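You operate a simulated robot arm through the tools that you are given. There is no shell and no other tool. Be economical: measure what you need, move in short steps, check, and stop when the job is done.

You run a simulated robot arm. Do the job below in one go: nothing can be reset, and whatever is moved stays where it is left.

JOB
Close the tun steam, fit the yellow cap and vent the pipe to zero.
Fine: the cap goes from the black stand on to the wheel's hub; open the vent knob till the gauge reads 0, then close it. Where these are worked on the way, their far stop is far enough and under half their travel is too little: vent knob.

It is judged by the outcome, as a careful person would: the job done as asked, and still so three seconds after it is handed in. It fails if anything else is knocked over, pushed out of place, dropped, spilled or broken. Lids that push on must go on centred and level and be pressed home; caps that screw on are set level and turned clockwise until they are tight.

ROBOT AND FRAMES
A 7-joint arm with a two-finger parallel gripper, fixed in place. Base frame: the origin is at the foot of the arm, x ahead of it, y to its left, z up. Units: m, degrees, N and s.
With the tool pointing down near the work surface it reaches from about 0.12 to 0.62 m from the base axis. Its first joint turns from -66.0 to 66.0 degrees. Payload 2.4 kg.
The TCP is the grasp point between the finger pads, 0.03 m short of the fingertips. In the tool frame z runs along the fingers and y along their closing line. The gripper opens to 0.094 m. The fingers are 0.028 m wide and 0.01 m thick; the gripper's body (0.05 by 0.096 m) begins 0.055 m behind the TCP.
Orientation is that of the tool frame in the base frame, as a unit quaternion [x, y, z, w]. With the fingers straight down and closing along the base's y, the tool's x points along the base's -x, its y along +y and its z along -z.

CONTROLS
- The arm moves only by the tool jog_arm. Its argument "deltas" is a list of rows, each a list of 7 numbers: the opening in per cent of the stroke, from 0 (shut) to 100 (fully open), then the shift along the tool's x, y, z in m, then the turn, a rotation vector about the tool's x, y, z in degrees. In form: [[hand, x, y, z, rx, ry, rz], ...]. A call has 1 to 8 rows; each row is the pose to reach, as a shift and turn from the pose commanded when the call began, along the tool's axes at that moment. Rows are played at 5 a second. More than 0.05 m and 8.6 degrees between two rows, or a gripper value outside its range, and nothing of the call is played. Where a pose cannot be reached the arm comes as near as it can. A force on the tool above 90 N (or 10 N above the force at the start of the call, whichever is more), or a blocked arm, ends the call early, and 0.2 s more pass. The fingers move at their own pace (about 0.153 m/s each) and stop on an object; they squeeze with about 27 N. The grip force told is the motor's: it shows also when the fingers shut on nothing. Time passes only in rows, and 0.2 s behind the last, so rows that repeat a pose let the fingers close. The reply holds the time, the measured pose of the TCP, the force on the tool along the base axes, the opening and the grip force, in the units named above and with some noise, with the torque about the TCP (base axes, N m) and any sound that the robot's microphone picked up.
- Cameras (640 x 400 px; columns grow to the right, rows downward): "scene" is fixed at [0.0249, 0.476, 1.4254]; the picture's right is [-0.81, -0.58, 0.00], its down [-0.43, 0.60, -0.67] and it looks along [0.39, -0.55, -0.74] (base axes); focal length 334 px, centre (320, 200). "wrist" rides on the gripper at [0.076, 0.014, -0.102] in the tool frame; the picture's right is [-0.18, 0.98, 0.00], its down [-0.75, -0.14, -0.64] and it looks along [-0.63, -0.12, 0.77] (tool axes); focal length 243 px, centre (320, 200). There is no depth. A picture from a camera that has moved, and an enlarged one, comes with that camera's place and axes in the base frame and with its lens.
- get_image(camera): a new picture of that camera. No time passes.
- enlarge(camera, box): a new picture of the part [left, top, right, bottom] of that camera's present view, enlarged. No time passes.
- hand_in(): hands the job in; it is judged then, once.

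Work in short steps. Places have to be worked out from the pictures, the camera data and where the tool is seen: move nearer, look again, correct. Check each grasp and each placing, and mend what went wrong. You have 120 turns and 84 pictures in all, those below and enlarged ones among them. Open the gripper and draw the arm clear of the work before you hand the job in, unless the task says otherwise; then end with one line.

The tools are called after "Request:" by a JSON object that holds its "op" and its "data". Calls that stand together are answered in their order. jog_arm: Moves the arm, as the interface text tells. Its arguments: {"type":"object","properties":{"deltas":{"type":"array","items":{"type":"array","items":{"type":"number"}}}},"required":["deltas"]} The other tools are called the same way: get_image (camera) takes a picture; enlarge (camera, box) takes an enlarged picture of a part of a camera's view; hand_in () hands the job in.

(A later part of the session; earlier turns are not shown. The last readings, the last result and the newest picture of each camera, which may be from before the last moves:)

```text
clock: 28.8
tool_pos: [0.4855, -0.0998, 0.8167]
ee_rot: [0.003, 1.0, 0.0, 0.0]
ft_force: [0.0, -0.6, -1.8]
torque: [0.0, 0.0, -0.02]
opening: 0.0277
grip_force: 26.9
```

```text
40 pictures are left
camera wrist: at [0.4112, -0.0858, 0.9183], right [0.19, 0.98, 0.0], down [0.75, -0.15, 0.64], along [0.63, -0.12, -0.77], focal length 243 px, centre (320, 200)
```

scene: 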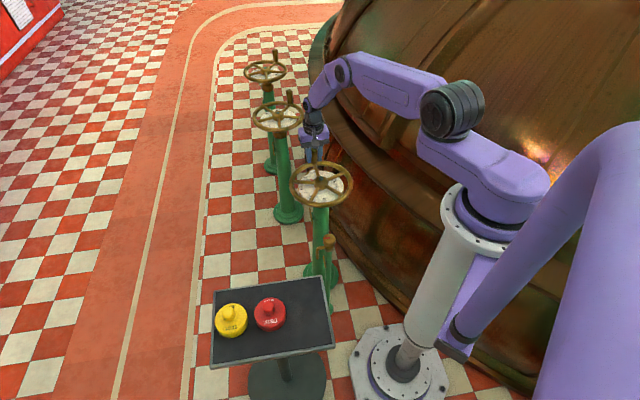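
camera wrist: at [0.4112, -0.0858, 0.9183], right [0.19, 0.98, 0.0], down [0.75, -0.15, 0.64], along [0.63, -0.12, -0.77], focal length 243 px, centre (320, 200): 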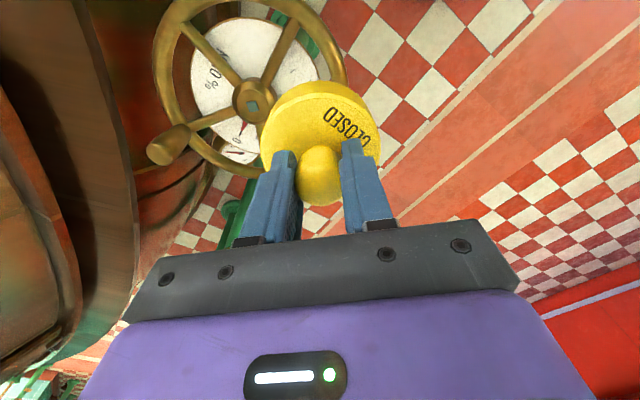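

Request:
{"op": "enlarge", "data": {"camera": "wrist", "box": [200, 50, 320, 160]}}

Request:
{"op": "enlarge", "data": {"camera": "scene", "box": [270, 100, 380, 230]}}

```text
3.64 times, centred on (260, 105) of wrist
camera zoom: at [0.4112, -0.0858, 0.9183], right [0.19, 0.98, 0.0], down [0.75, -0.15, 0.64], along [0.63, -0.12, -0.77], focal length 882 px, centre (538, 546)
```

zoom: 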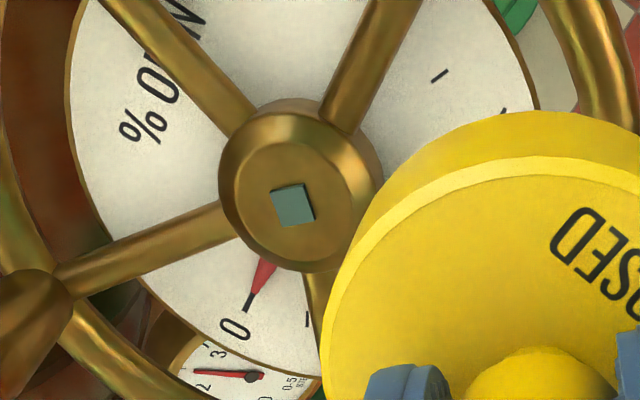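

```text
3.08 times, centred on (325, 165) of scene
camera zoom: at [0.0249, 0.476, 1.4254], right [-0.81, -0.58, 0.0], down [-0.43, 0.6, -0.67], along [0.39, -0.55, -0.74], focal length 1027 px, centre (305, 308)
```

zoom: 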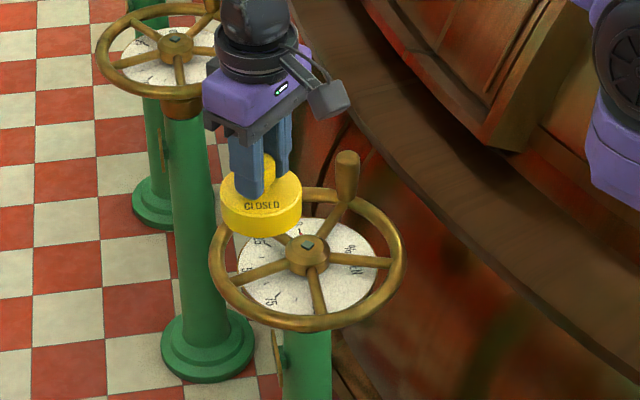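

The hub is a ~46 mm cylinder with a small square stub, centre about (0.488, -0.177). I move over it and down to TCP z≈0.745 and check from the scene camera.

Request:
{"op": "jog_arm", "data": {"deltas": [[0, -0.0015, -0.04, 0, 0, 0, 0], [0, -0.0025, -0.0772, 0, 0, 0, 0], [0, -0.0025, -0.0772, 0.04, 0, 0, 0], [0, -0.0025, -0.0772, 0.072, 0, 0, 0], [0, -0.0025, -0.0772, 0.072, 0, 0, 0]]}}

Request:
{"op": "get_image", "data": {"camera": "wrist"}}

Request:
{"op": "enlarge", "data": {"camera": "scene", "box": [270, 120, 380, 230]}}

```text
clock: 30.0
tool_pos: [0.4874, -0.1763, 0.7439]
ee_rot: [0.003, 1.0, 0.001, 0.001]
ft_force: [-0.6, -1.0, -1.1]
torque: [0.0, 0.0, 0.02]
opening: 0.0277
grip_force: 27.8
```

```text
37 pictures are left
camera wrist: at [0.4118, -0.1623, 0.846], right [0.19, 0.98, 0.0], down [0.75, -0.15, 0.64], along [0.63, -0.12, -0.77], focal length 243 px, centre (320, 200)
```

wrist: 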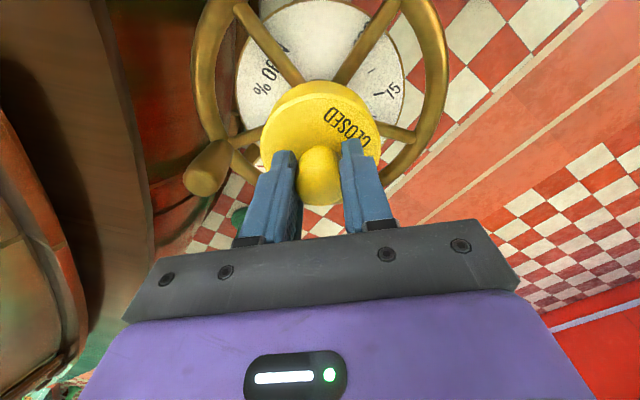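

```text
3.64 times, centred on (325, 175) of scene
camera zoom: at [0.0249, 0.476, 1.4254], right [-0.81, -0.58, 0.0], down [-0.43, 0.6, -0.67], along [0.39, -0.55, -0.74], focal length 1214 px, centre (302, 291)
```

zoom: 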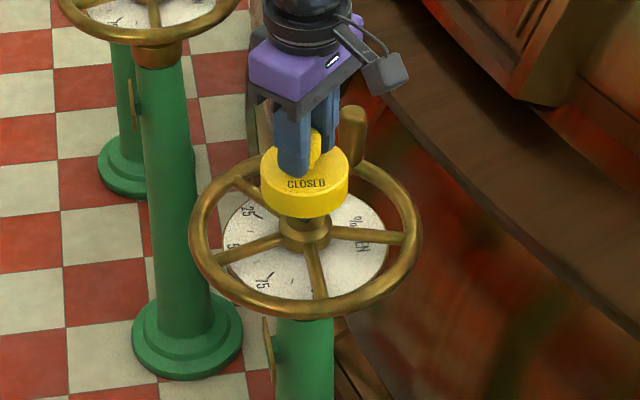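

Well centred in the scene view. I descend slowly, watching force.

Request:
{"op": "jog_arm", "data": {"deltas": [[0, 0, 0, 0.008, 0, 0, 0], [0, 0, 0, 0.015, 0, 0, 0], [0, 0, 0, 0.02, 0, 0, 0], [0, 0, 0, 0.025, 0, 0, 0]]}}

Request:
{"op": "jog_arm", "data": {"deltas": [[0, 0, 0, 0.004, 0, 0, 0], [0, 0, 0, 0.008, 0, 0, 0], [0, 0, 0, 0.012, 0, 0, 0]]}}

Request:
{"op": "enlarge", "data": {"camera": "scene", "box": [270, 120, 380, 230]}}

```text
clock: 31.0
tool_pos: [0.4869, -0.1765, 0.7193]
ee_rot: [0.003, 1.0, 0.0, 0.001]
ft_force: [-0.4, -1.1, -1.4]
torque: [-0.03, 0.0, -0.02]
opening: 0.0274
grip_force: 26.5
```

```text
clock: 31.8
tool_pos: [0.4871, -0.176, 0.7072]
ee_rot: [0.004, 1.0, 0.0, 0.0]
ft_force: [0.6, -0.3, -0.3]
torque: [0.01, 0.0, -0.01]
opening: 0.0273
grip_force: 26.9
```

```text
3.64 times, centred on (325, 175) of scene
camera zoom: at [0.0249, 0.476, 1.4254], right [-0.81, -0.58, 0.0], down [-0.43, 0.6, -0.67], along [0.39, -0.55, -0.74], focal length 1214 px, centre (302, 291)
```

zoom: 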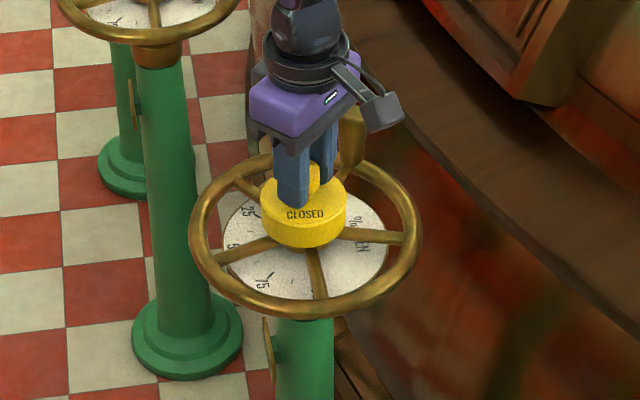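

No contact yet; continuing in fine steps.

Request:
{"op": "jog_arm", "data": {"deltas": [[0, 0, 0, 0.003, 0, 0, 0], [0, 0, 0, 0.006, 0, 0, 0], [0, 0, 0, 0.008, 0, 0, 0]]}}

Request:
{"op": "jog_arm", "data": {"deltas": [[0, 0, 0, 0.002, 0, 0, 0], [0, 0, 0, 0.004, 0, 0, 0], [0, 0, 0, 0.006, 0, 0, 0]]}}

```text
clock: 32.6
tool_pos: [0.4882, -0.1765, 0.6992]
ee_rot: [0.005, 1.0, 0.0, 0.0]
ft_force: [-0.7, -0.1, -1.4]
torque: [0.05, -0.01, 0.0]
opening: 0.0273
grip_force: 27.0
```

```text
clock: 33.4
tool_pos: [0.4886, -0.1765, 0.6944]
ee_rot: [0.002, 1.0, -0.001, 0.002]
ft_force: [-0.6, 3.3, 21.7]
torque: [0.11, -0.03, 0.19]
opening: 0.0275
grip_force: 27.2
```

Contact at z≈0.695. I look at how the cap sits.

Request:
{"op": "enlarge", "data": {"camera": "scene", "box": [280, 140, 360, 220]}}

Request:
{"op": "enlarge", "data": {"camera": "wrist", "box": [160, 0, 480, 240]}}

```text
5.00 times, centred on (320, 180) of scene
camera zoom: at [0.0246, 0.4762, 1.4253], right [-0.81, -0.58, 0.0], down [-0.43, 0.6, -0.67], along [0.39, -0.55, -0.74], focal length 1669 px, centre (320, 300)
```

zoom: 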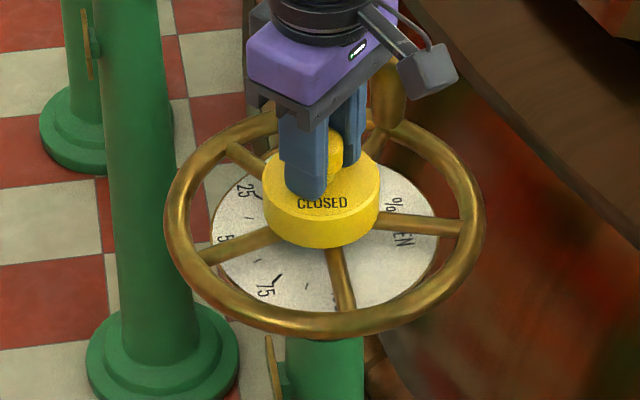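

```text
1.67 times, centred on (320, 120) of wrist
camera zoom: at [0.4135, -0.1616, 0.7961], right [0.19, 0.98, 0.0], down [0.75, -0.14, 0.64], along [0.63, -0.12, -0.76], focal length 404 px, centre (320, 333)
```

zoom: 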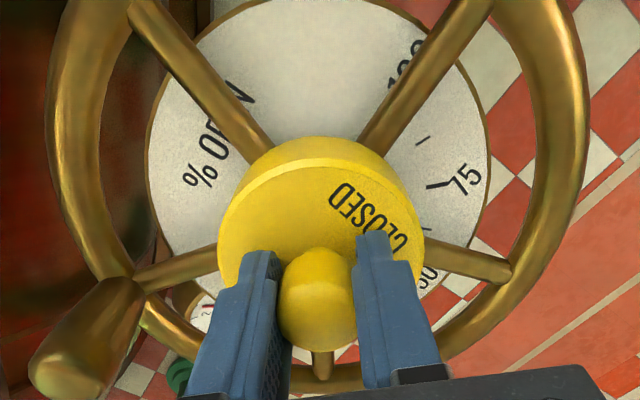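

The cap sits centred on the hub. I press downward progressively to see whether it goes home.

Request:
{"op": "jog_arm", "data": {"deltas": [[0, 0, 0, 0.002, 0, 0, 0], [0, 0, 0, 0.004, 0, 0, 0], [0, 0, 0, 0.004, 0, 0, 0]]}}

```text
clock: 34.1
tool_pos: [0.4925, -0.1764, 0.6952]
ee_rot: [0.003, 1.0, 0.0, 0.001]
ft_force: [-1.0, 0.5, 14.0]
torque: [0.07, 0.29, 0.02]
opening: 0.0273
grip_force: 26.9
stopped in row 3: the force on the tool passed its limit at 92 N (the readings are from after the stop); the commanded pose is now the measured one
```

Force peaked at 92 N without sinking and the tool shifted 4 mm in x. I look closely.

Request:
{"op": "enlarge", "data": {"camera": "wrist", "box": [220, 60, 420, 220]}}

Request:
{"op": "enlarge", "data": {"camera": "scene", "box": [295, 155, 355, 205]}}

```text
2.50 times, centred on (320, 140) of wrist
camera zoom: at [0.4153, -0.1624, 0.7959], right [0.19, 0.98, 0.0], down [0.75, -0.14, 0.64], along [0.63, -0.12, -0.77], focal length 606 px, centre (320, 350)
```

zoom: 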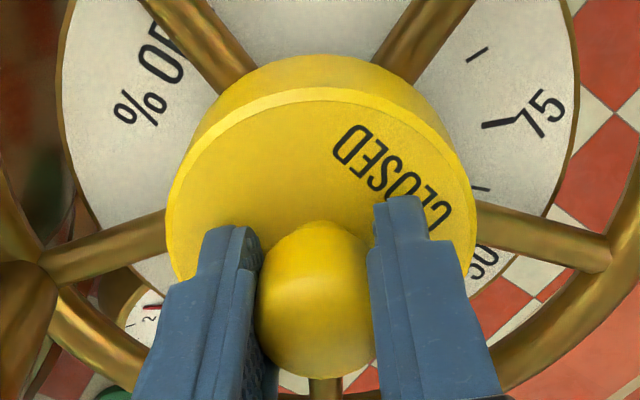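

```text
8.00 times, centred on (325, 180) of scene
camera zoom: at [0.0247, 0.4761, 1.4253], right [-0.81, -0.58, 0.0], down [-0.43, 0.6, -0.67], along [0.39, -0.55, -0.74], focal length 2671 px, centre (280, 360)
```

zoom: 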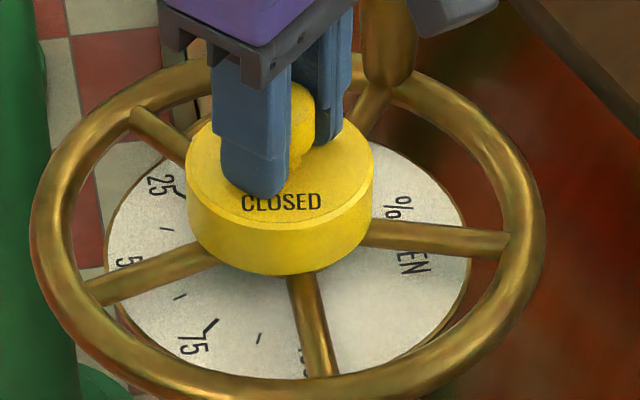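

The tool slid +x with the cap, so the cap appears about 3–4 mm off and resting on top rather than engaged. I lift 20 mm and re-centre to about (0.4865, -0.1778).

Request:
{"op": "jog_arm", "data": {"deltas": [[0, 0, 0, -0.01, 0, 0, 0], [0, 0, 0, -0.02, 0, 0, 0], [0, 0.006, -0.0014, -0.02, 0, 0, 0], [0, 0.006, -0.0014, -0.02, 0, 0, 0]]}}

Request:
{"op": "enlarge", "data": {"camera": "scene", "box": [285, 140, 365, 220]}}

Request:
{"op": "enlarge", "data": {"camera": "wrist", "box": [160, 0, 480, 240]}}

```text
clock: 35.1
tool_pos: [0.4836, -0.1778, 0.7132]
ee_rot: [0.004, 1.0, -0.001, 0.001]
ft_force: [-0.3, 0.3, -1.4]
torque: [0.01, 0.02, 0.0]
opening: 0.0271
grip_force: 27.5
```

```text
5.00 times, centred on (325, 180) of scene
camera zoom: at [0.0249, 0.476, 1.4254], right [-0.81, -0.58, 0.0], down [-0.43, 0.6, -0.67], along [0.39, -0.55, -0.74], focal length 1669 px, centre (295, 300)
```

zoom: 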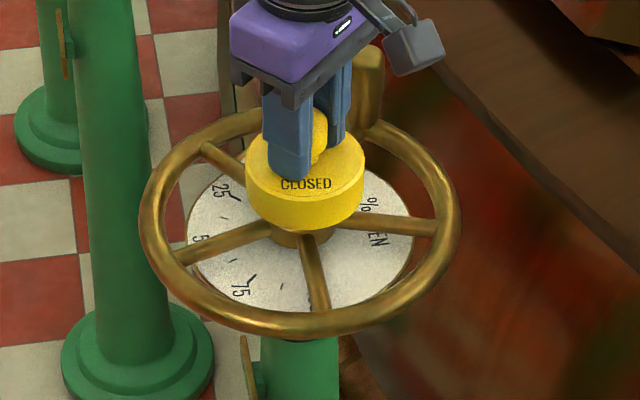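

```text
1.67 times, centred on (320, 120) of wrist
camera zoom: at [0.4083, -0.1636, 0.8149], right [0.19, 0.98, 0.0], down [0.75, -0.15, 0.64], along [0.63, -0.12, -0.77], focal length 404 px, centre (320, 333)
```

zoom: 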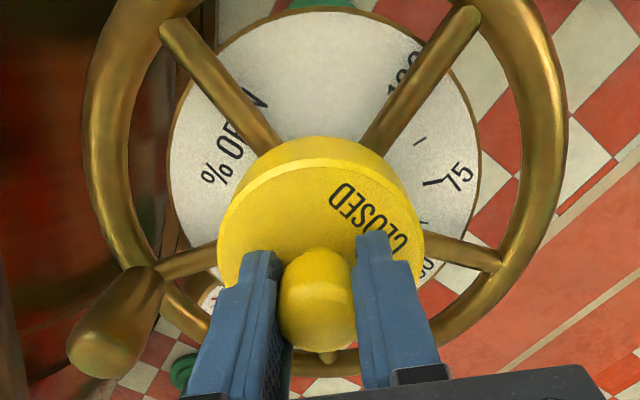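

From both views the hub centre is about (0.487, -0.177). I shift there and descend to just above contact.

Request:
{"op": "jog_arm", "data": {"deltas": [[0, -0.0032, 0.0008, 0, 0, 0, 0], [0, -0.0032, 0.0008, 0.005, 0, 0, 0], [0, -0.0032, 0.0008, 0.01, 0, 0, 0], [0, -0.0032, 0.0008, 0.01, 0, 0, 0]]}}

Request:
{"op": "jog_arm", "data": {"deltas": [[0, 0, 0, 0.002, 0, 0, 0], [0, 0, 0, 0.004, 0, 0, 0], [0, 0, 0, 0.006, 0, 0, 0]]}}

```text
clock: 36.1
tool_pos: [0.4879, -0.1774, 0.7031]
ee_rot: [0.004, 1.0, 0.0, 0.0]
ft_force: [-0.6, -1.0, -0.3]
torque: [-0.02, 0.0, 0.0]
opening: 0.0272
grip_force: 26.9
```

```text
clock: 36.9
tool_pos: [0.4863, -0.1768, 0.697]
ee_rot: [0.004, 1.0, 0.0, 0.0]
ft_force: [-0.1, 0.1, -1.9]
torque: [0.01, -0.01, -0.02]
opening: 0.0272
grip_force: 27.2
```

No contact yet at 0.697; continue down.

Request:
{"op": "jog_arm", "data": {"deltas": [[0, 0, 0, 0.002, 0, 0, 0], [0, 0, 0, 0.004, 0, 0, 0], [0, 0, 0, 0.004, 0, 0, 0]]}}

Request:
{"op": "jog_arm", "data": {"deltas": [[0, 0, 0, 0.002, 0, 0, 0], [0, 0, 0, 0.003, 0, 0, 0], [0, 0, 0, 0.003, 0, 0, 0]]}}

```text
clock: 37.7
tool_pos: [0.4863, -0.1767, 0.6936]
ee_rot: [0.003, 1.0, -0.001, -0.001]
ft_force: [-7.4, 3.5, 28.9]
torque: [0.16, 0.17, 0.05]
opening: 0.0269
grip_force: 27.2
```

```text
clock: 38.5
tool_pos: [0.4891, -0.1766, 0.6938]
ee_rot: [0.003, 1.0, 0.0, 0.0]
ft_force: [-1.2, 1.3, 13.6]
torque: [-0.01, 0.17, 0.01]
opening: 0.0272
grip_force: 26.6
stopped in row 3: the force on the tool passed its limit at 90 N (the readings are from after the stop); the commanded pose is now the measured one
```

Hard contact again at 0.694. I zoom in on the gap between the cap and the spokes.

Request:
{"op": "enlarge", "data": {"camera": "scene", "box": [302, 162, 346, 202]}}

Request:
{"op": "enlarge", "data": {"camera": "wrist", "box": [240, 70, 400, 190]}}

```text
10.00 times, centred on (324, 182) of scene
camera zoom: at [0.0247, 0.4761, 1.4253], right [-0.81, -0.58, 0.0], down [-0.43, 0.6, -0.67], along [0.39, -0.55, -0.74], focal length 3339 px, centre (280, 380)
```

zoom: 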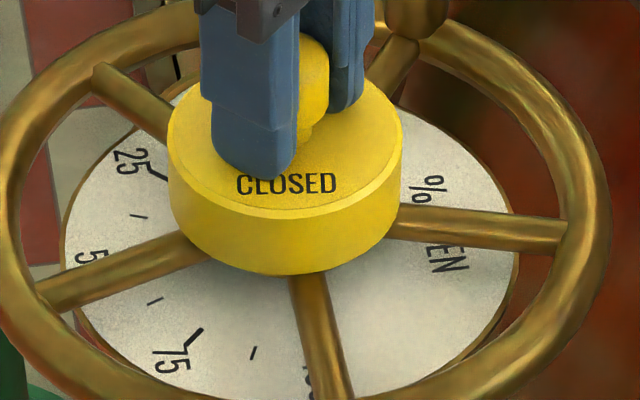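

```text
3.33 times, centred on (320, 130) of wrist
camera zoom: at [0.4138, -0.1631, 0.796], right [0.19, 0.98, 0.0], down [0.75, -0.15, 0.64], along [0.63, -0.12, -0.77], focal length 809 px, centre (320, 433)
```

zoom: 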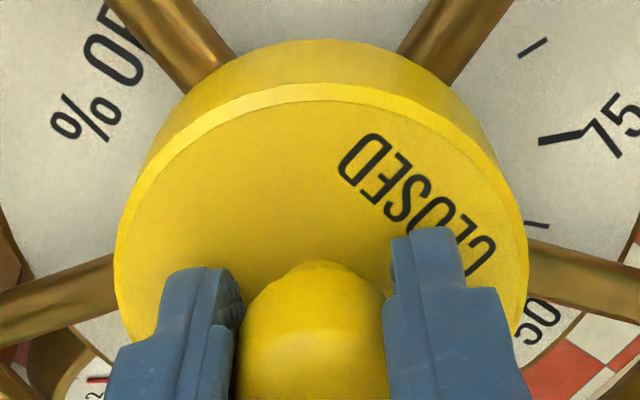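

The cap bottom is only a few mm above the spokes, so the hub seems to be partly inside it. I keep light pressure, re-centre 2 mm and turn clockwise to see whether it drops or tightens.

Request:
{"op": "jog_arm", "data": {"deltas": [[0, 0.0022, -0.0004, 0, 0, 0, 0], [0, 0.0022, -0.0004, 0.001, 0, 0, 7], [0, 0.0022, -0.0004, 0.001, 0, 0, 14], [0, 0.0022, -0.0004, 0.001, 0, 0, 21], [0, 0.0022, -0.0004, 0.001, 0, 0, 28], [0, 0.0022, -0.0004, 0.001, 0, 0, 35]]}}

Request:
{"op": "get_image", "data": {"camera": "wrist"}}

```text
clock: 39.9
tool_pos: [0.4875, -0.1789, 0.6932]
ee_rot: [0.305, 0.952, 0.0, 0.003]
ft_force: [-3.7, -6.6, 46.9]
torque: [-0.03, 0.7, 0.64]
opening: 0.0271
grip_force: 27.0
```

```text
26 pictures are left
camera wrist: at [0.4345, -0.1234, 0.7956], right [0.72, 0.69, 0.0], down [0.53, -0.55, 0.65], along [0.45, -0.46, -0.76], focal length 243 px, centre (320, 200)
```

wrist: 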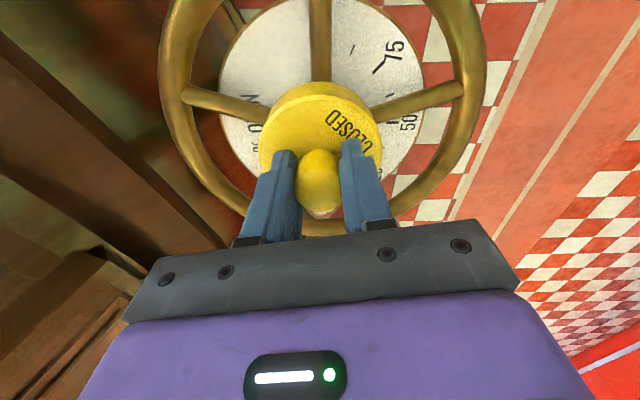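

The cap turns with the tool (0.64 N·m resistance) with no clear drop yet; I continue clockwise 48° more.

Request:
{"op": "jog_arm", "data": {"deltas": [[0, 0, 0, 0, 0, 0, 8], [0, 0, 0, 0, 0, 0, 16], [0, 0, 0, 0, 0, 0, 24], [0, 0, 0, 0, 0, 0, 32], [0, 0, 0, 0, 0, 0, 40], [0, 0, 0, 0, 0, 0, 48]]}}

```text
clock: 41.3
tool_pos: [0.4878, -0.1784, 0.6938]
ee_rot: [0.665, 0.747, 0.001, 0.002]
ft_force: [2.4, -3.8, 37.3]
torque: [-0.46, 0.3, 0.5]
opening: 0.0272
grip_force: 27.2
```

No drop after 83°. I test for lateral engagement: relieve most of the pressure, then nudge sideways 4 mm and read the side force.

Request:
{"op": "jog_arm", "data": {"deltas": [[0, 0, 0, -0.0025, 0, 0, 0], [0, 0, 0.002, -0.0025, 0, 0, 0], [0, 0, 0.004, -0.0025, 0, 0, 0], [0, 0, 0.004, -0.0025, 0, 0, 0]]}}

Request:
{"op": "jog_arm", "data": {"deltas": [[0, 0, -0.004, 0, 0, 0, 0], [0, 0, -0.008, 0, 0, 0, 0], [0, 0, -0.008, 0, 0, 0, 0]]}}

```text
clock: 42.3
tool_pos: [0.4874, -0.1761, 0.695]
ee_rot: [0.664, 0.747, 0.0, -0.002]
ft_force: [-3.4, -1.6, 11.7]
torque: [-0.31, -0.01, -0.1]
opening: 0.0273
grip_force: 27.8
```

```text
clock: 43.1
tool_pos: [0.4821, -0.1775, 0.6946]
ee_rot: [0.664, 0.748, -0.001, 0.0]
ft_force: [3.6, 3.3, -0.3]
torque: [0.09, -0.21, 0.06]
opening: 0.0273
grip_force: 26.7
```

Side force is small, so the cap isn't yet captured by the hub; at x≈0.482 there was even no contact. I press lightly here to feel the height.

Request:
{"op": "jog_arm", "data": {"deltas": [[0, 0, 0, 0.001, 0, 0, 0], [0, 0, 0, 0.002, 0, 0, 0], [0, 0, 0, 0.002, 0, 0, 0]]}}

Request:
{"op": "enlarge", "data": {"camera": "scene", "box": [302, 162, 346, 202]}}

```text
clock: 43.9
tool_pos: [0.4824, -0.1778, 0.694]
ee_rot: [0.665, 0.747, 0.001, 0.0]
ft_force: [-6.1, 12.1, 47.8]
torque: [0.29, 0.15, 0.04]
opening: 0.0274
grip_force: 27.3
```

```text
10.00 times, centred on (324, 182) of scene
camera zoom: at [0.024, 0.4765, 1.4252], right [-0.81, -0.58, 0.0], down [-0.43, 0.6, -0.67], along [0.39, -0.55, -0.74], focal length 3339 px, centre (280, 380)
```

zoom: 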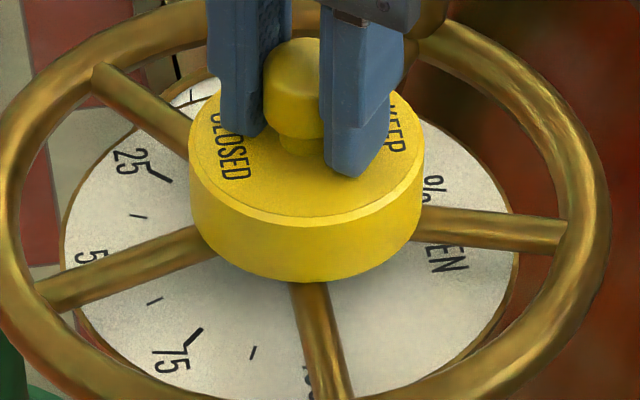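

The cap slides freely on a flat top, so it's resting on the hub/stub top and just needs accurate centring. I sweep across +x with about 20 N down pressure until it drops in.

Request:
{"op": "jog_arm", "data": {"deltas": [[0, 0, 0, -0.0012, 0, 0, 0], [0, -0.0001, 0.001, -0.0012, 0, 0, 0], [0, -0.0003, 0.002, -0.0012, 0, 0, 0], [0, -0.0004, 0.003, -0.0012, 0, 0, 0], [0, -0.0005, 0.004, -0.0012, 0, 0, 0], [0, -0.0006, 0.005, -0.0012, 0, 0, 0], [0, -0.0008, 0.006, -0.0012, 0, 0, 0], [0, -0.0009, 0.007, -0.0012, 0, 0, 0]]}}

```text
clock: 45.7
tool_pos: [0.4884, -0.1784, 0.695]
ee_rot: [0.665, 0.747, 0.0, 0.0]
ft_force: [-8.7, -4.2, 27.5]
torque: [-0.32, 0.2, -0.11]
opening: 0.0272
grip_force: 27.4
```

No capture along this line. Rather than search blindly, I lift off, move to open space and tilt the cap so the scene camera can see its underside.

Request:
{"op": "jog_arm", "data": {"deltas": [[0, 0, 0, -0.04, 0, 0, 0], [0, 0, 0, -0.08, 0, 0, 0], [0, 0, 0, -0.12, 0, 0, 0], [0, 0.04, -0.02, -0.14, 0, 0, 0], [0, 0.08, -0.04, -0.15, 0, 0, 0], [0, 0.12, -0.06, -0.15, 0, 0, 0], [0, 0.16, -0.08, -0.15, 0, 0, 0]]}}

Request:
{"op": "jog_arm", "data": {"deltas": [[0, 0, 0, 0, 0, 8, 0], [0, 0, 0, 0, 0, 16, 0], [0, 0, 0, 0, 0, 24, 0], [0, 0, 0, 0, 0, 32, 0], [0, 0, 0, 0, 0, 40, 0], [0, 0, 0, 0, 0, 48, 0], [0, 0, 0, 0, 0, 56, 0], [0, 0, 0, 0, 0, 64, 0]]}}

Request:
{"op": "jog_arm", "data": {"deltas": [[0, 0, 0, 0, 0, 8, 0], [0, 0, 0, 0, 0, 16, 0], [0, 0, 0, 0, 0, 24, 0], [0, 0, 0, 0, 0, 30, 0]]}}

Request:
{"op": "enlarge", "data": {"camera": "scene", "box": [260, 60, 420, 220]}}

```text
clock: 47.3
tool_pos: [0.3918, -0.0268, 0.8456]
ee_rot: [0.665, 0.747, 0.0, 0.0]
ft_force: [0.3, -0.2, -0.7]
torque: [-0.04, -0.02, 0.01]
opening: 0.0272
grip_force: 26.8
```

```text
clock: 49.1
tool_pos: [0.3909, -0.0288, 0.8446]
ee_rot: [0.563, 0.633, 0.353, -0.398]
ft_force: [-0.6, -0.3, -0.4]
torque: [-0.04, 0.04, 0.02]
opening: 0.0274
grip_force: 27.1
out of reach, approached as far as the arm can: row 1
```

```text
clock: 50.1
tool_pos: [0.392, -0.0302, 0.8454]
ee_rot: [-0.453, -0.507, -0.488, 0.547]
ft_force: [-0.2, -0.8, -1.0]
torque: [-0.06, -0.03, 0.0]
opening: 0.0271
grip_force: 26.9
```

```text
2.50 times, centred on (340, 140) of scene
camera zoom: at [0.0249, 0.476, 1.4254], right [-0.81, -0.58, 0.0], down [-0.43, 0.6, -0.67], along [0.39, -0.55, -0.74], focal length 835 px, centre (270, 350)
```

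zoom: 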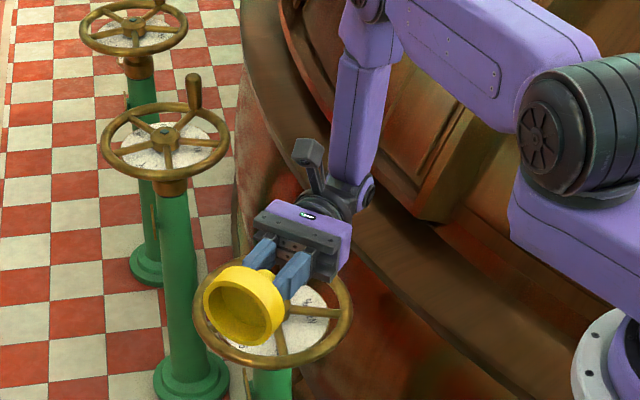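

Underside visible: a hollow cup. Zooming in on it.

Request:
{"op": "enlarge", "data": {"camera": "scene", "box": [305, 155, 385, 205]}}

```text
8.00 times, centred on (345, 180) of scene
camera zoom: at [0.0249, 0.476, 1.4254], right [-0.81, -0.58, 0.0], down [-0.43, 0.6, -0.67], along [0.39, -0.55, -0.74], focal length 2671 px, centre (120, 360)
```

zoom: 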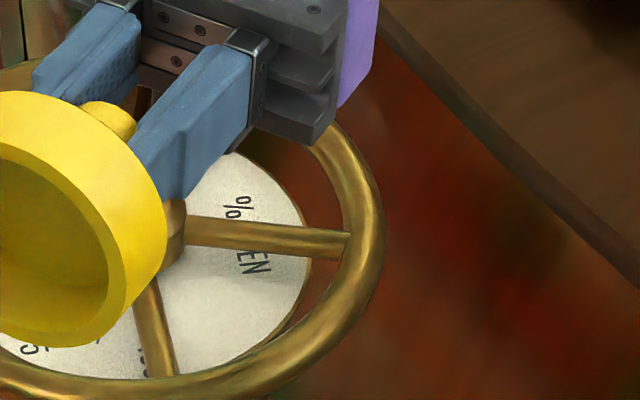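

The cap is a hollow cup. I take one centred close-up to compare bore and hub sizes.

Request:
{"op": "enlarge", "data": {"camera": "scene", "box": [288, 155, 352, 205]}}

```text
8.00 times, centred on (320, 180) of scene
camera zoom: at [0.0249, 0.476, 1.4254], right [-0.81, -0.58, 0.0], down [-0.43, 0.6, -0.67], along [0.39, -0.55, -0.74], focal length 2671 px, centre (320, 360)
```

zoom: 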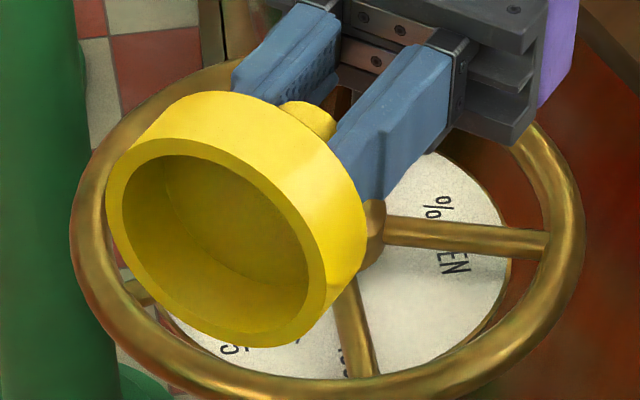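

The bore (~64 mm) is plainly larger than the hub (~46 mm), with no thread. So the cap had in fact gone over the hub and bottomed; it just needs to be set down centred. I un-tilt and return above the hub.

Request:
{"op": "jog_arm", "data": {"deltas": [[0, 0, 0, 0, 0, -8, 0], [0, 0, 0, 0, 0, -16, 0], [0, 0, 0, 0, 0, -24, 0], [0, 0, 0, 0, 0, -32, 0], [0, 0, 0, 0, 0, -40, 0], [0, 0, 0, 0, 0, -48, 0]]}}

Request:
{"op": "jog_arm", "data": {"deltas": [[0, 0, 0, 0, 0, -8, 0], [0, 0, 0, 0, 0, -16, 0], [0, 0, 0, 0, 0, -24, 0], [0, 0, 0, 0, 0, -32, 0], [0, 0, 0, 0, 0, -40, 0], [0, 0, 0, 0, 0, -46, 0], [0, 0, 0, 0, 0, -46, 0]]}}

```text
clock: 51.5
tool_pos: [0.3897, -0.0287, 0.844]
ee_rot: [0.612, 0.688, 0.258, -0.291]
ft_force: [0.6, 0.0, -0.7]
torque: [-0.02, -0.01, 0.01]
opening: 0.0269
grip_force: 26.4
```

```text
clock: 53.1
tool_pos: [0.3913, -0.0297, 0.8443]
ee_rot: [0.664, 0.747, 0.008, -0.014]
ft_force: [0.4, -0.1, -1.3]
torque: [-0.02, 0.0, 0.01]
opening: 0.0272
grip_force: 27.0
```

A small 1.8° residual tilt remains; I correct it and check.

Request:
{"op": "jog_arm", "data": {"deltas": [[0, 0, 0, 0, -0.4, -1.8, 0], [0, 0, 0, 0, -0.4, -1.8, 0]]}}

Request:
{"op": "jog_arm", "data": {"deltas": [[0, -0.04, 0.02, 0, 0, 0, 0], [0, -0.08, 0.04, 0, 0, 0, 0], [0, -0.12, 0.06, 0, 0, 0, 0], [0, -0.158, 0.077, 0, 0, 0, 0], [0, -0.158, 0.077, 0.04, 0, 0, 0], [0, -0.158, 0.077, 0.08, 0, 0, 0], [0, -0.158, 0.077, 0.12, 0, 0, 0], [0, -0.158, 0.077, 0.13, 0, 0, 0]]}}

```text
clock: 53.7
tool_pos: [0.3895, -0.0301, 0.8441]
ee_rot: [0.665, 0.747, 0.001, -0.008]
ft_force: [-0.6, 0.5, -1.0]
torque: [0.01, 0.01, -0.01]
opening: 0.0272
grip_force: 27.0
```

```text
clock: 55.5
tool_pos: [0.4893, -0.1796, 0.7188]
ee_rot: [0.664, 0.748, -0.007, 0.014]
ft_force: [0.3, -0.1, -0.9]
torque: [-0.01, -0.02, 0.04]
opening: 0.0271
grip_force: 26.4
```

The earlier tilt was only lag, so now I undo the correction and re-check.

Request:
{"op": "jog_arm", "data": {"deltas": [[0, 0, 0, 0, 0.4, 1.8, 0], [0, 0, 0, 0, 0.4, 1.8, 0], [0, 0, 0, 0, 0.4, 1.8, 0]]}}

Request:
{"op": "jog_arm", "data": {"deltas": [[0, 0, 0, 0, 0, 0, 0], [0, 0, 0, 0, 0, 0, 0]]}}

Request:
{"op": "enlarge", "data": {"camera": "scene", "box": [285, 145, 365, 215]}}

Request:
{"op": "get_image", "data": {"camera": "wrist"}}

```text
clock: 56.3
tool_pos: [0.4867, -0.1804, 0.7192]
ee_rot: [0.664, 0.747, -0.001, -0.002]
ft_force: [0.5, 0.6, -1.9]
torque: [0.01, -0.03, 0.0]
opening: 0.0273
grip_force: 26.5
```

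```text
clock: 56.9
tool_pos: [0.488, -0.18, 0.7189]
ee_rot: [0.665, 0.747, -0.001, -0.001]
ft_force: [0.2, 0.0, -0.1]
torque: [0.0, 0.05, 0.0]
opening: 0.0272
grip_force: 27.4
```

```text
5.71 times, centred on (325, 180) of scene
camera zoom: at [0.0249, 0.476, 1.4254], right [-0.81, -0.58, 0.0], down [-0.43, 0.6, -0.67], along [0.39, -0.55, -0.74], focal length 1908 px, centre (291, 314)
```

zoom: 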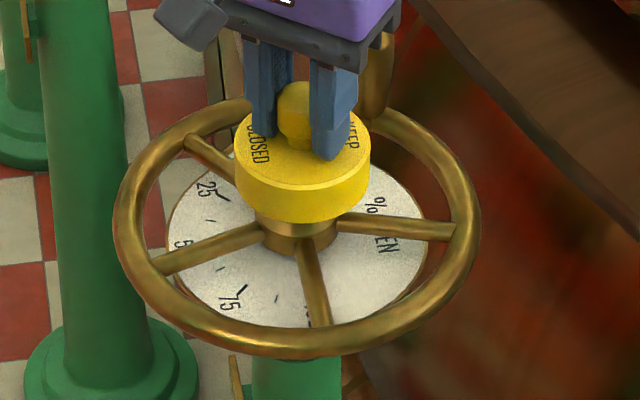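

```text
20 pictures are left
camera wrist: at [0.494, -0.1031, 0.8206], right [1.0, -0.07, 0.0], down [-0.05, -0.77, 0.64], along [-0.04, -0.64, -0.77], focal length 243 px, centre (320, 200)
```

wrist: 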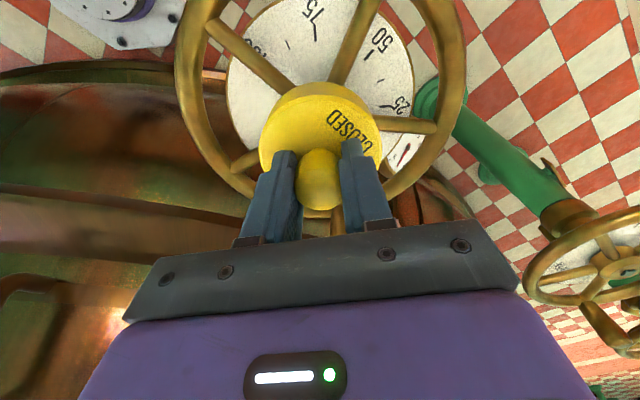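

The wrist view says x is right; the scene view says the cap is about 3 mm toward -x-y. I shift mainly +y by 2.8 mm and lower onto the hub.

Request:
{"op": "jog_arm", "data": {"deltas": [[0, 0.0027, 0.001, 0, 0, 0, 0], [0, 0.0027, 0.001, 0.01, 0, 0, 0], [0, 0.0027, 0.001, 0.018, 0, 0, 0], [0, 0.0027, 0.001, 0.022, 0, 0, 0], [0, 0.0027, 0.001, 0.025, 0, 0, 0], [0, 0.0027, 0.001, 0.025, 0, 0, 0]]}}

Request:
{"op": "enlarge", "data": {"camera": "scene", "box": [285, 145, 365, 215]}}

```text
clock: 58.3
tool_pos: [0.4878, -0.1772, 0.6949]
ee_rot: [0.664, 0.748, 0.0, 0.001]
ft_force: [-4.1, 3.3, 20.7]
torque: [0.2, 0.12, 0.07]
opening: 0.0273
grip_force: 26.9
```

```text
5.71 times, centred on (325, 180) of scene
camera zoom: at [0.0245, 0.4762, 1.4253], right [-0.81, -0.58, 0.0], down [-0.43, 0.6, -0.67], along [0.39, -0.55, -0.74], focal length 1908 px, centre (291, 314)
```

zoom: 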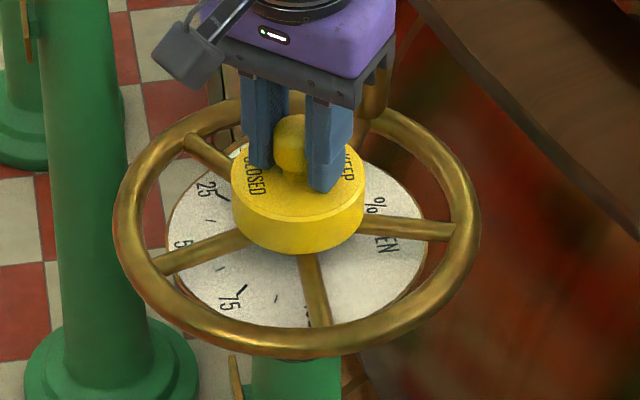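

Cap is centred (≈1 mm) and covers the hub. I press to about 60–70 N, relax, then see the height.

Request:
{"op": "jog_arm", "data": {"deltas": [[0, 0.0003, 0.001, 0.001, 0, 0, 0], [0, 0.0003, 0, 0.0022, 0, 0, 0], [0, 0.0003, 0, 0.0022, 0, 0, 0]]}}

```text
clock: 59.1
tool_pos: [0.4892, -0.1777, 0.6953]
ee_rot: [0.665, 0.747, 0.001, 0.0]
ft_force: [-11.3, 3.0, 51.3]
torque: [0.24, 0.48, -0.01]
opening: 0.0273
grip_force: 26.8
```

It is firmly bottomed at 51 N. I relax, open, and lift away to look.

Request:
{"op": "jog_arm", "data": {"deltas": [[0, 0, 0, -0.0015, 0, 0, 0], [0, 0, 0, -0.003, 0, 0, 0], [50, 0, 0, -0.003, 0, 0, 0], [50, 0, 0, -0.003, 0, 0, 0], [50, 0, 0, -0.02, 0, 0, 0], [50, 0, 0, -0.05, 0, 0, 0], [50, 0, 0, -0.09, 0, 0, 0], [50, 0.03, 0, -0.12, 0, 0, 0]]}}

Request:
{"op": "enlarge", "data": {"camera": "scene", "box": [285, 145, 365, 215]}}

Request:
{"op": "get_image", "data": {"camera": "wrist"}}

```text
clock: 60.9
tool_pos: [0.4831, -0.1461, 0.8111]
ee_rot: [0.665, 0.747, 0.0, -0.002]
ft_force: [0.4, 0.8, 0.3]
torque: [0.04, -0.01, -0.02]
opening: 0.0472
grip_force: 0.0
```

```text
5.71 times, centred on (325, 180) of scene
camera zoom: at [0.0249, 0.476, 1.4254], right [-0.81, -0.58, 0.0], down [-0.43, 0.6, -0.67], along [0.39, -0.55, -0.74], focal length 1908 px, centre (291, 314)
```

zoom: 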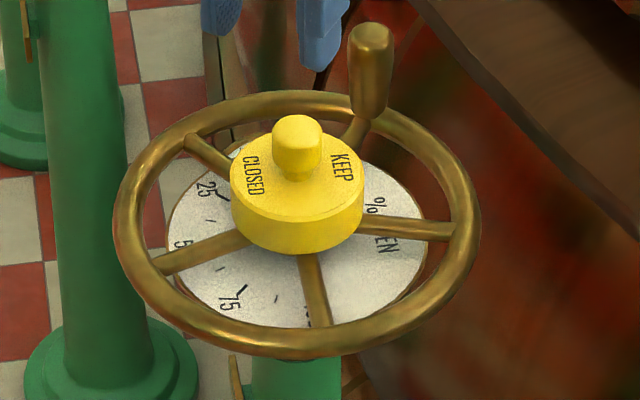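

```text
17 pictures are left
camera wrist: at [0.4903, -0.0701, 0.9144], right [1.0, -0.07, 0.0], down [-0.05, -0.77, 0.64], along [-0.05, -0.64, -0.77], focal length 243 px, centre (320, 200)
```

wrist: 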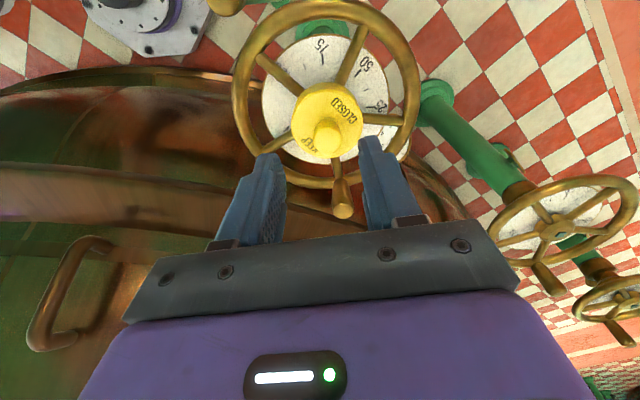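

The cap sits level, centred and down on the spokes; wheel still at 0. Next, the vent knob: I move above (0.367, -0.06).

Request:
{"op": "jog_arm", "data": {"deltas": [[60, 0.03, -0.03, 0, 0, 0, 0], [60, 0.06, -0.06, 0, 0, 0, 0], [60, 0.085, -0.09, 0, 0, 0, 0], [60, 0.099, -0.105, 0.03, 0, 0, 0], [60, 0.099, -0.105, 0.07, 0, 0, 0], [60, 0.099, -0.105, 0.11, 0, 0, 0], [60, 0.099, -0.105, 0.15, 0, 0, 0], [60, 0.099, -0.105, 0.17, 0, 0, 0]]}}

Request:
{"op": "get_image", "data": {"camera": "wrist"}}

```text
clock: 62.7
tool_pos: [0.3678, -0.0611, 0.6424]
ee_rot: [0.664, 0.748, -0.001, 0.0]
ft_force: [0.6, -0.8, 0.2]
torque: [0.0, 0.04, 0.02]
opening: 0.0562
grip_force: 0.0
```

```text
16 pictures are left
camera wrist: at [0.3745, 0.0151, 0.7439], right [1.0, -0.07, 0.0], down [-0.05, -0.77, 0.64], along [-0.04, -0.64, -0.77], focal length 243 px, centre (320, 200)
```

wrist: 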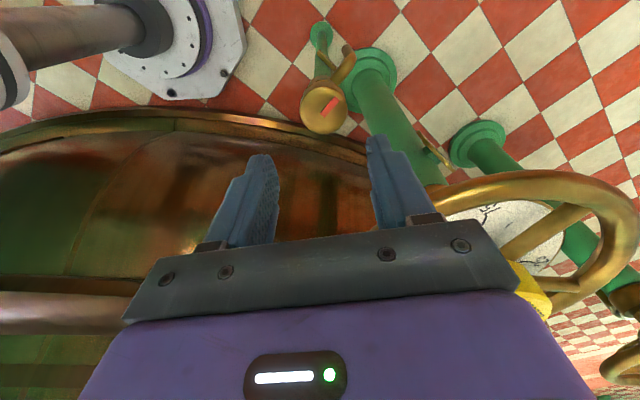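

Knob top is at about (0.371, -0.06, 0.52). I shift 3 mm in x and descend to 0.575 for a closer look.

Request:
{"op": "jog_arm", "data": {"deltas": [[60, 0, 0.0033, 0.03, 0, 0, 0], [60, 0, 0.0033, 0.067, 0, 0, 0]]}}

Request:
{"op": "get_image", "data": {"camera": "wrist"}}

```text
clock: 63.3
tool_pos: [0.3725, -0.0615, 0.5751]
ee_rot: [0.665, 0.747, 0.0, -0.001]
ft_force: [0.2, 0.1, 0.9]
torque: [-0.03, 0.02, -0.01]
opening: 0.0566
grip_force: 0.0
```

```text
15 pictures are left
camera wrist: at [0.3784, 0.0156, 0.6772], right [1.0, -0.07, 0.0], down [-0.05, -0.77, 0.64], along [-0.04, -0.64, -0.77], focal length 243 px, centre (320, 200)
```

wrist: 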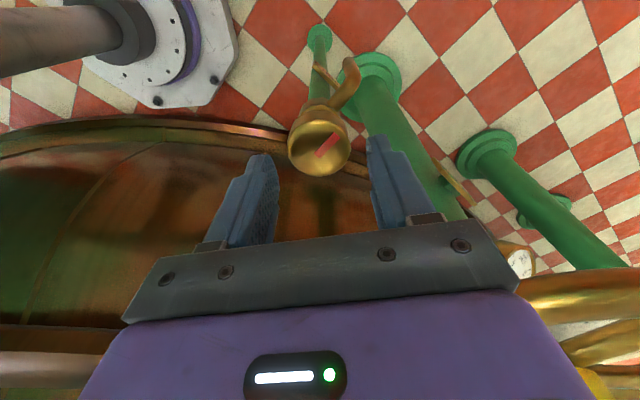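

Knob is ~42 mm wide with the red mark; I open wider and descend 30 mm, then check alignment at close range.

Request:
{"op": "jog_arm", "data": {"deltas": [[95, 0, 0, 0, 0, 0, 0], [95, 0, 0, 0.01, 0, 0, 0], [95, 0, 0, 0.02, 0, 0, 0], [95, 0, 0, 0.03, 0, 0, 0]]}}

Request:
{"op": "get_image", "data": {"camera": "wrist"}}

```text
clock: 64.3
tool_pos: [0.3716, -0.0592, 0.5447]
ee_rot: [0.665, 0.747, 0.0, -0.001]
ft_force: [0.7, 0.0, 0.1]
torque: [-0.03, -0.05, 0.0]
opening: 0.0894
grip_force: 0.0
```

```text
14 pictures are left
camera wrist: at [0.3783, 0.0161, 0.6474], right [1.0, -0.07, 0.0], down [-0.05, -0.77, 0.64], along [-0.05, -0.64, -0.77], focal length 243 px, centre (320, 200)
```

wrist: 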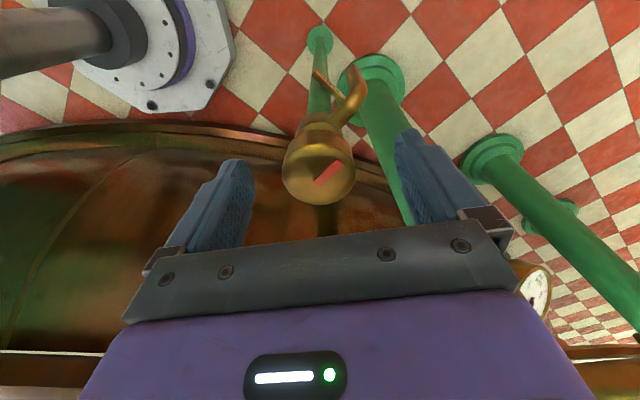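

Aligned, knob top about 15 mm below TCP, and the gauge is visible in this view. I lower 20 mm and grip the knob.

Request:
{"op": "jog_arm", "data": {"deltas": [[95, 0, 0, 0.01, 0, 0, 0], [95, 0, 0, 0.02, 0, 0, 0], [0, 0, 0, 0.02, 0, 0, 0], [0, 0, 0, 0.02, 0, 0, 0], [0, 0, 0, 0.02, 0, 0, 0]]}}

Request:
{"op": "get_image", "data": {"camera": "wrist"}}

```text
clock: 65.5
tool_pos: [0.3719, -0.0589, 0.5258]
ee_rot: [0.665, 0.746, 0.001, -0.001]
ft_force: [-2.3, -2.5, 0.7]
torque: [0.84, -0.03, 0.09]
opening: 0.0412
grip_force: 44.8
```

```text
13 pictures are left
camera wrist: at [0.3778, 0.0164, 0.6274], right [1.0, -0.07, 0.0], down [-0.05, -0.77, 0.64], along [-0.05, -0.64, -0.77], focal length 243 px, centre (320, 200)
```

wrist: 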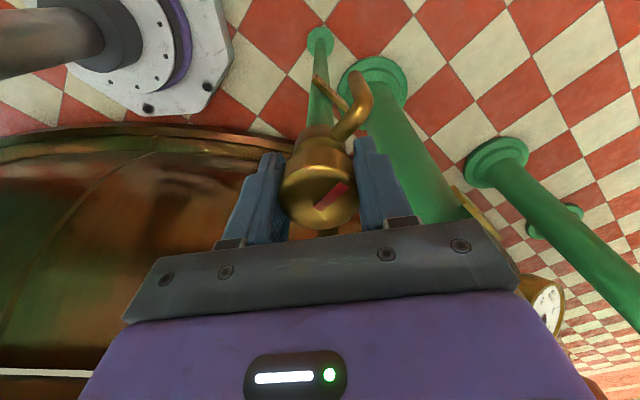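

Knob gripped at 41 mm. I turn counter-clockwise 32° first.

Request:
{"op": "jog_arm", "data": {"deltas": [[0, 0, 0, 0, 0, 0, -8], [0, 0, 0, 0, 0, 0, -16], [0, 0, 0, 0, 0, 0, -24], [0, 0, 0, 0, 0, 0, -32]]}}

Request:
{"op": "get_image", "data": {"camera": "wrist"}}

```text
clock: 66.5
tool_pos: [0.3719, -0.0614, 0.5248]
ee_rot: [0.433, 0.901, 0.0, 0.0]
ft_force: [-6.2, 1.5, 3.5]
torque: [-0.46, -0.85, -0.01]
opening: 0.0416
grip_force: 44.7
```

```text
12 pictures are left
camera wrist: at [0.3359, 0.0074, 0.6275], right [0.88, 0.47, 0.0], down [0.36, -0.68, 0.64], along [0.3, -0.57, -0.77], focal length 243 px, centre (320, 200)
```

wrist: 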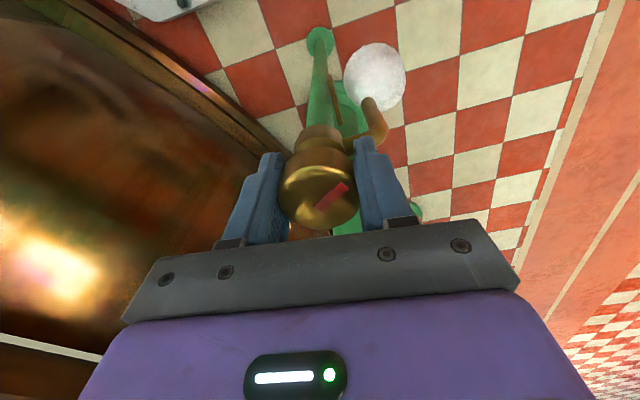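

Steam is blowing from the spout, so it opens counter-clockwise. I keep turning toward the far stop.

Request:
{"op": "jog_arm", "data": {"deltas": [[0, 0, 0, 0, 0, 0, -8], [0, 0, 0, 0, 0, 0, -16], [0, 0, 0, 0, 0, 0, -24], [0, 0, 0, 0, 0, 0, -32], [0, 0, 0, 0, 0, 0, -40], [0, 0, 0, 0, 0, 0, -48], [0, 0, 0, 0, 0, 0, -56]]}}

```text
clock: 68.1
tool_pos: [0.3726, -0.0596, 0.5268]
ee_rot: [-0.043, 0.999, 0.0, -0.001]
ft_force: [-0.6, 9.7, 0.8]
torque: [-0.4, 1.12, -0.05]
opening: 0.0414
grip_force: 44.9
```

88° and no stop felt yet; continuing another 40°.

Request:
{"op": "jog_arm", "data": {"deltas": [[0, 0, 0, 0, 0, 0, -8], [0, 0, 0, 0, 0, 0, -16], [0, 0, 0, 0, 0, 0, -24], [0, 0, 0, 0, 0, 0, -32], [0, 0, 0, 0, 0, 0, -40]]}}

Request:
{"op": "get_image", "data": {"camera": "wrist"}}

```text
clock: 69.3
tool_pos: [0.3712, -0.0606, 0.5257]
ee_rot: [-0.381, 0.925, 0.001, -0.002]
ft_force: [-7.1, 13.5, -1.3]
torque: [-0.44, -0.24, -0.63]
opening: 0.042
grip_force: 45.3
```

```text
11 pictures are left
camera wrist: at [0.3082, -0.1044, 0.6276], right [-0.56, 0.83, 0.0], down [0.64, 0.43, 0.64], along [0.53, 0.36, -0.77], focal length 243 px, centre (320, 200)
```

wrist: 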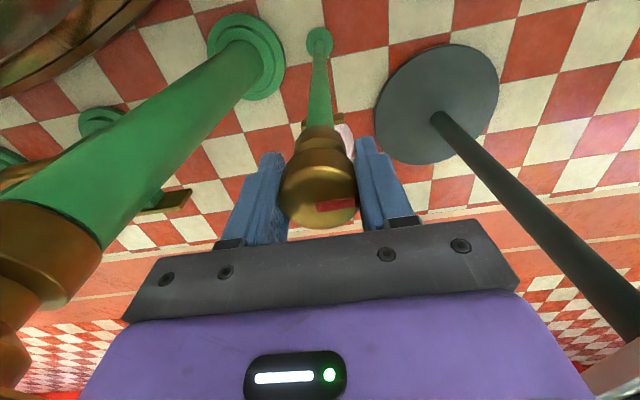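

The mark shows the knob stopped turning after about 105° and the grip slipped: it's at the far stop, fully open. I release, lift 25 mm, and swing back to the yaw from which the gauge is visible.

Request:
{"op": "jog_arm", "data": {"deltas": [[0, 0, 0, 0, 0, 0, 5], [95, 0, 0, 0, 0, 0, 5], [95, 0, 0, 0, 0, 0, 5], [95, 0, 0, -0.012, 0, 0, 5], [95, 0, 0, -0.025, 0, 0, 5], [95, 0, 0, -0.025, 0, 0, 13], [95, 0, 0, -0.025, 0, 0, 21], [95, 0, 0, -0.025, 0, 0, 29]]}}

Request:
{"op": "jog_arm", "data": {"deltas": [[95, 0, 0, 0, 0, 0, 8], [95, 0, 0, 0, 0, 0, 16], [95, 0, 0, 0, 0, 0, 24], [95, 0, 0, 0, 0, 0, 32], [95, 0, 0, 0, 0, 0, 40], [95, 0, 0, 0, 0, 0, 48], [95, 0, 0, 0, 0, 0, 56], [95, 0, 0, 0, 0, 0, 64]]}}

Request:
{"op": "jog_arm", "data": {"deltas": [[95, 0, 0, 0, 0, 0, 8], [95, 0, 0, 0, 0, 0, 16], [95, 0, 0, 0, 0, 0, 24], [95, 0, 0, 0, 0, 0, 32], [95, 0, 0, 0, 0, 0, 35]]}}

Request:
{"op": "enlarge", "data": {"camera": "wrist", "box": [500, 240, 580, 340]}}

```text
clock: 71.1
tool_pos: [0.3697, -0.0611, 0.5513]
ee_rot: [-0.135, 0.991, 0.001, -0.002]
ft_force: [-5.1, 6.9, -0.2]
torque: [-0.58, -0.37, 0.09]
opening: 0.0893
grip_force: 0.0
```

```text
clock: 72.9
tool_pos: [0.3712, -0.0614, 0.5511]
ee_rot: [0.411, 0.912, 0.001, 0.0]
ft_force: [-0.7, 0.6, -0.8]
torque: [0.02, 0.0, -0.01]
opening: 0.0893
grip_force: 0.1
```

```text
clock: 74.1
tool_pos: [0.373, -0.0608, 0.5496]
ee_rot: [0.666, 0.746, 0.0, 0.0]
ft_force: [-0.6, 0.8, -1.0]
torque: [0.0, 0.02, 0.01]
opening: 0.0893
grip_force: 0.1
```

```text
4.00 times, centred on (540, 290) of wrist
camera zoom: at [0.3783, 0.016, 0.6523], right [1.0, -0.07, 0.0], down [-0.05, -0.77, 0.64], along [-0.05, -0.64, -0.77], focal length 970 px, centre (-560, -160)
```

zoom: 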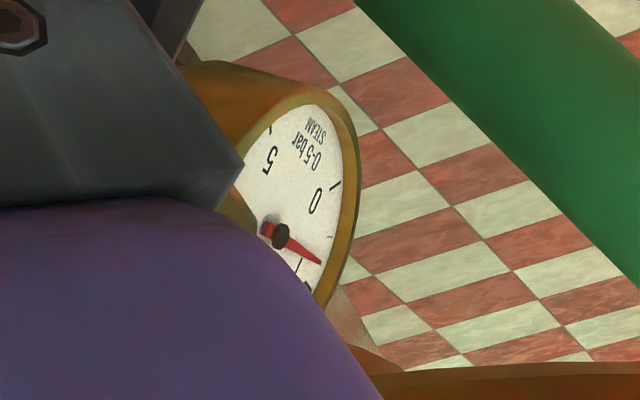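

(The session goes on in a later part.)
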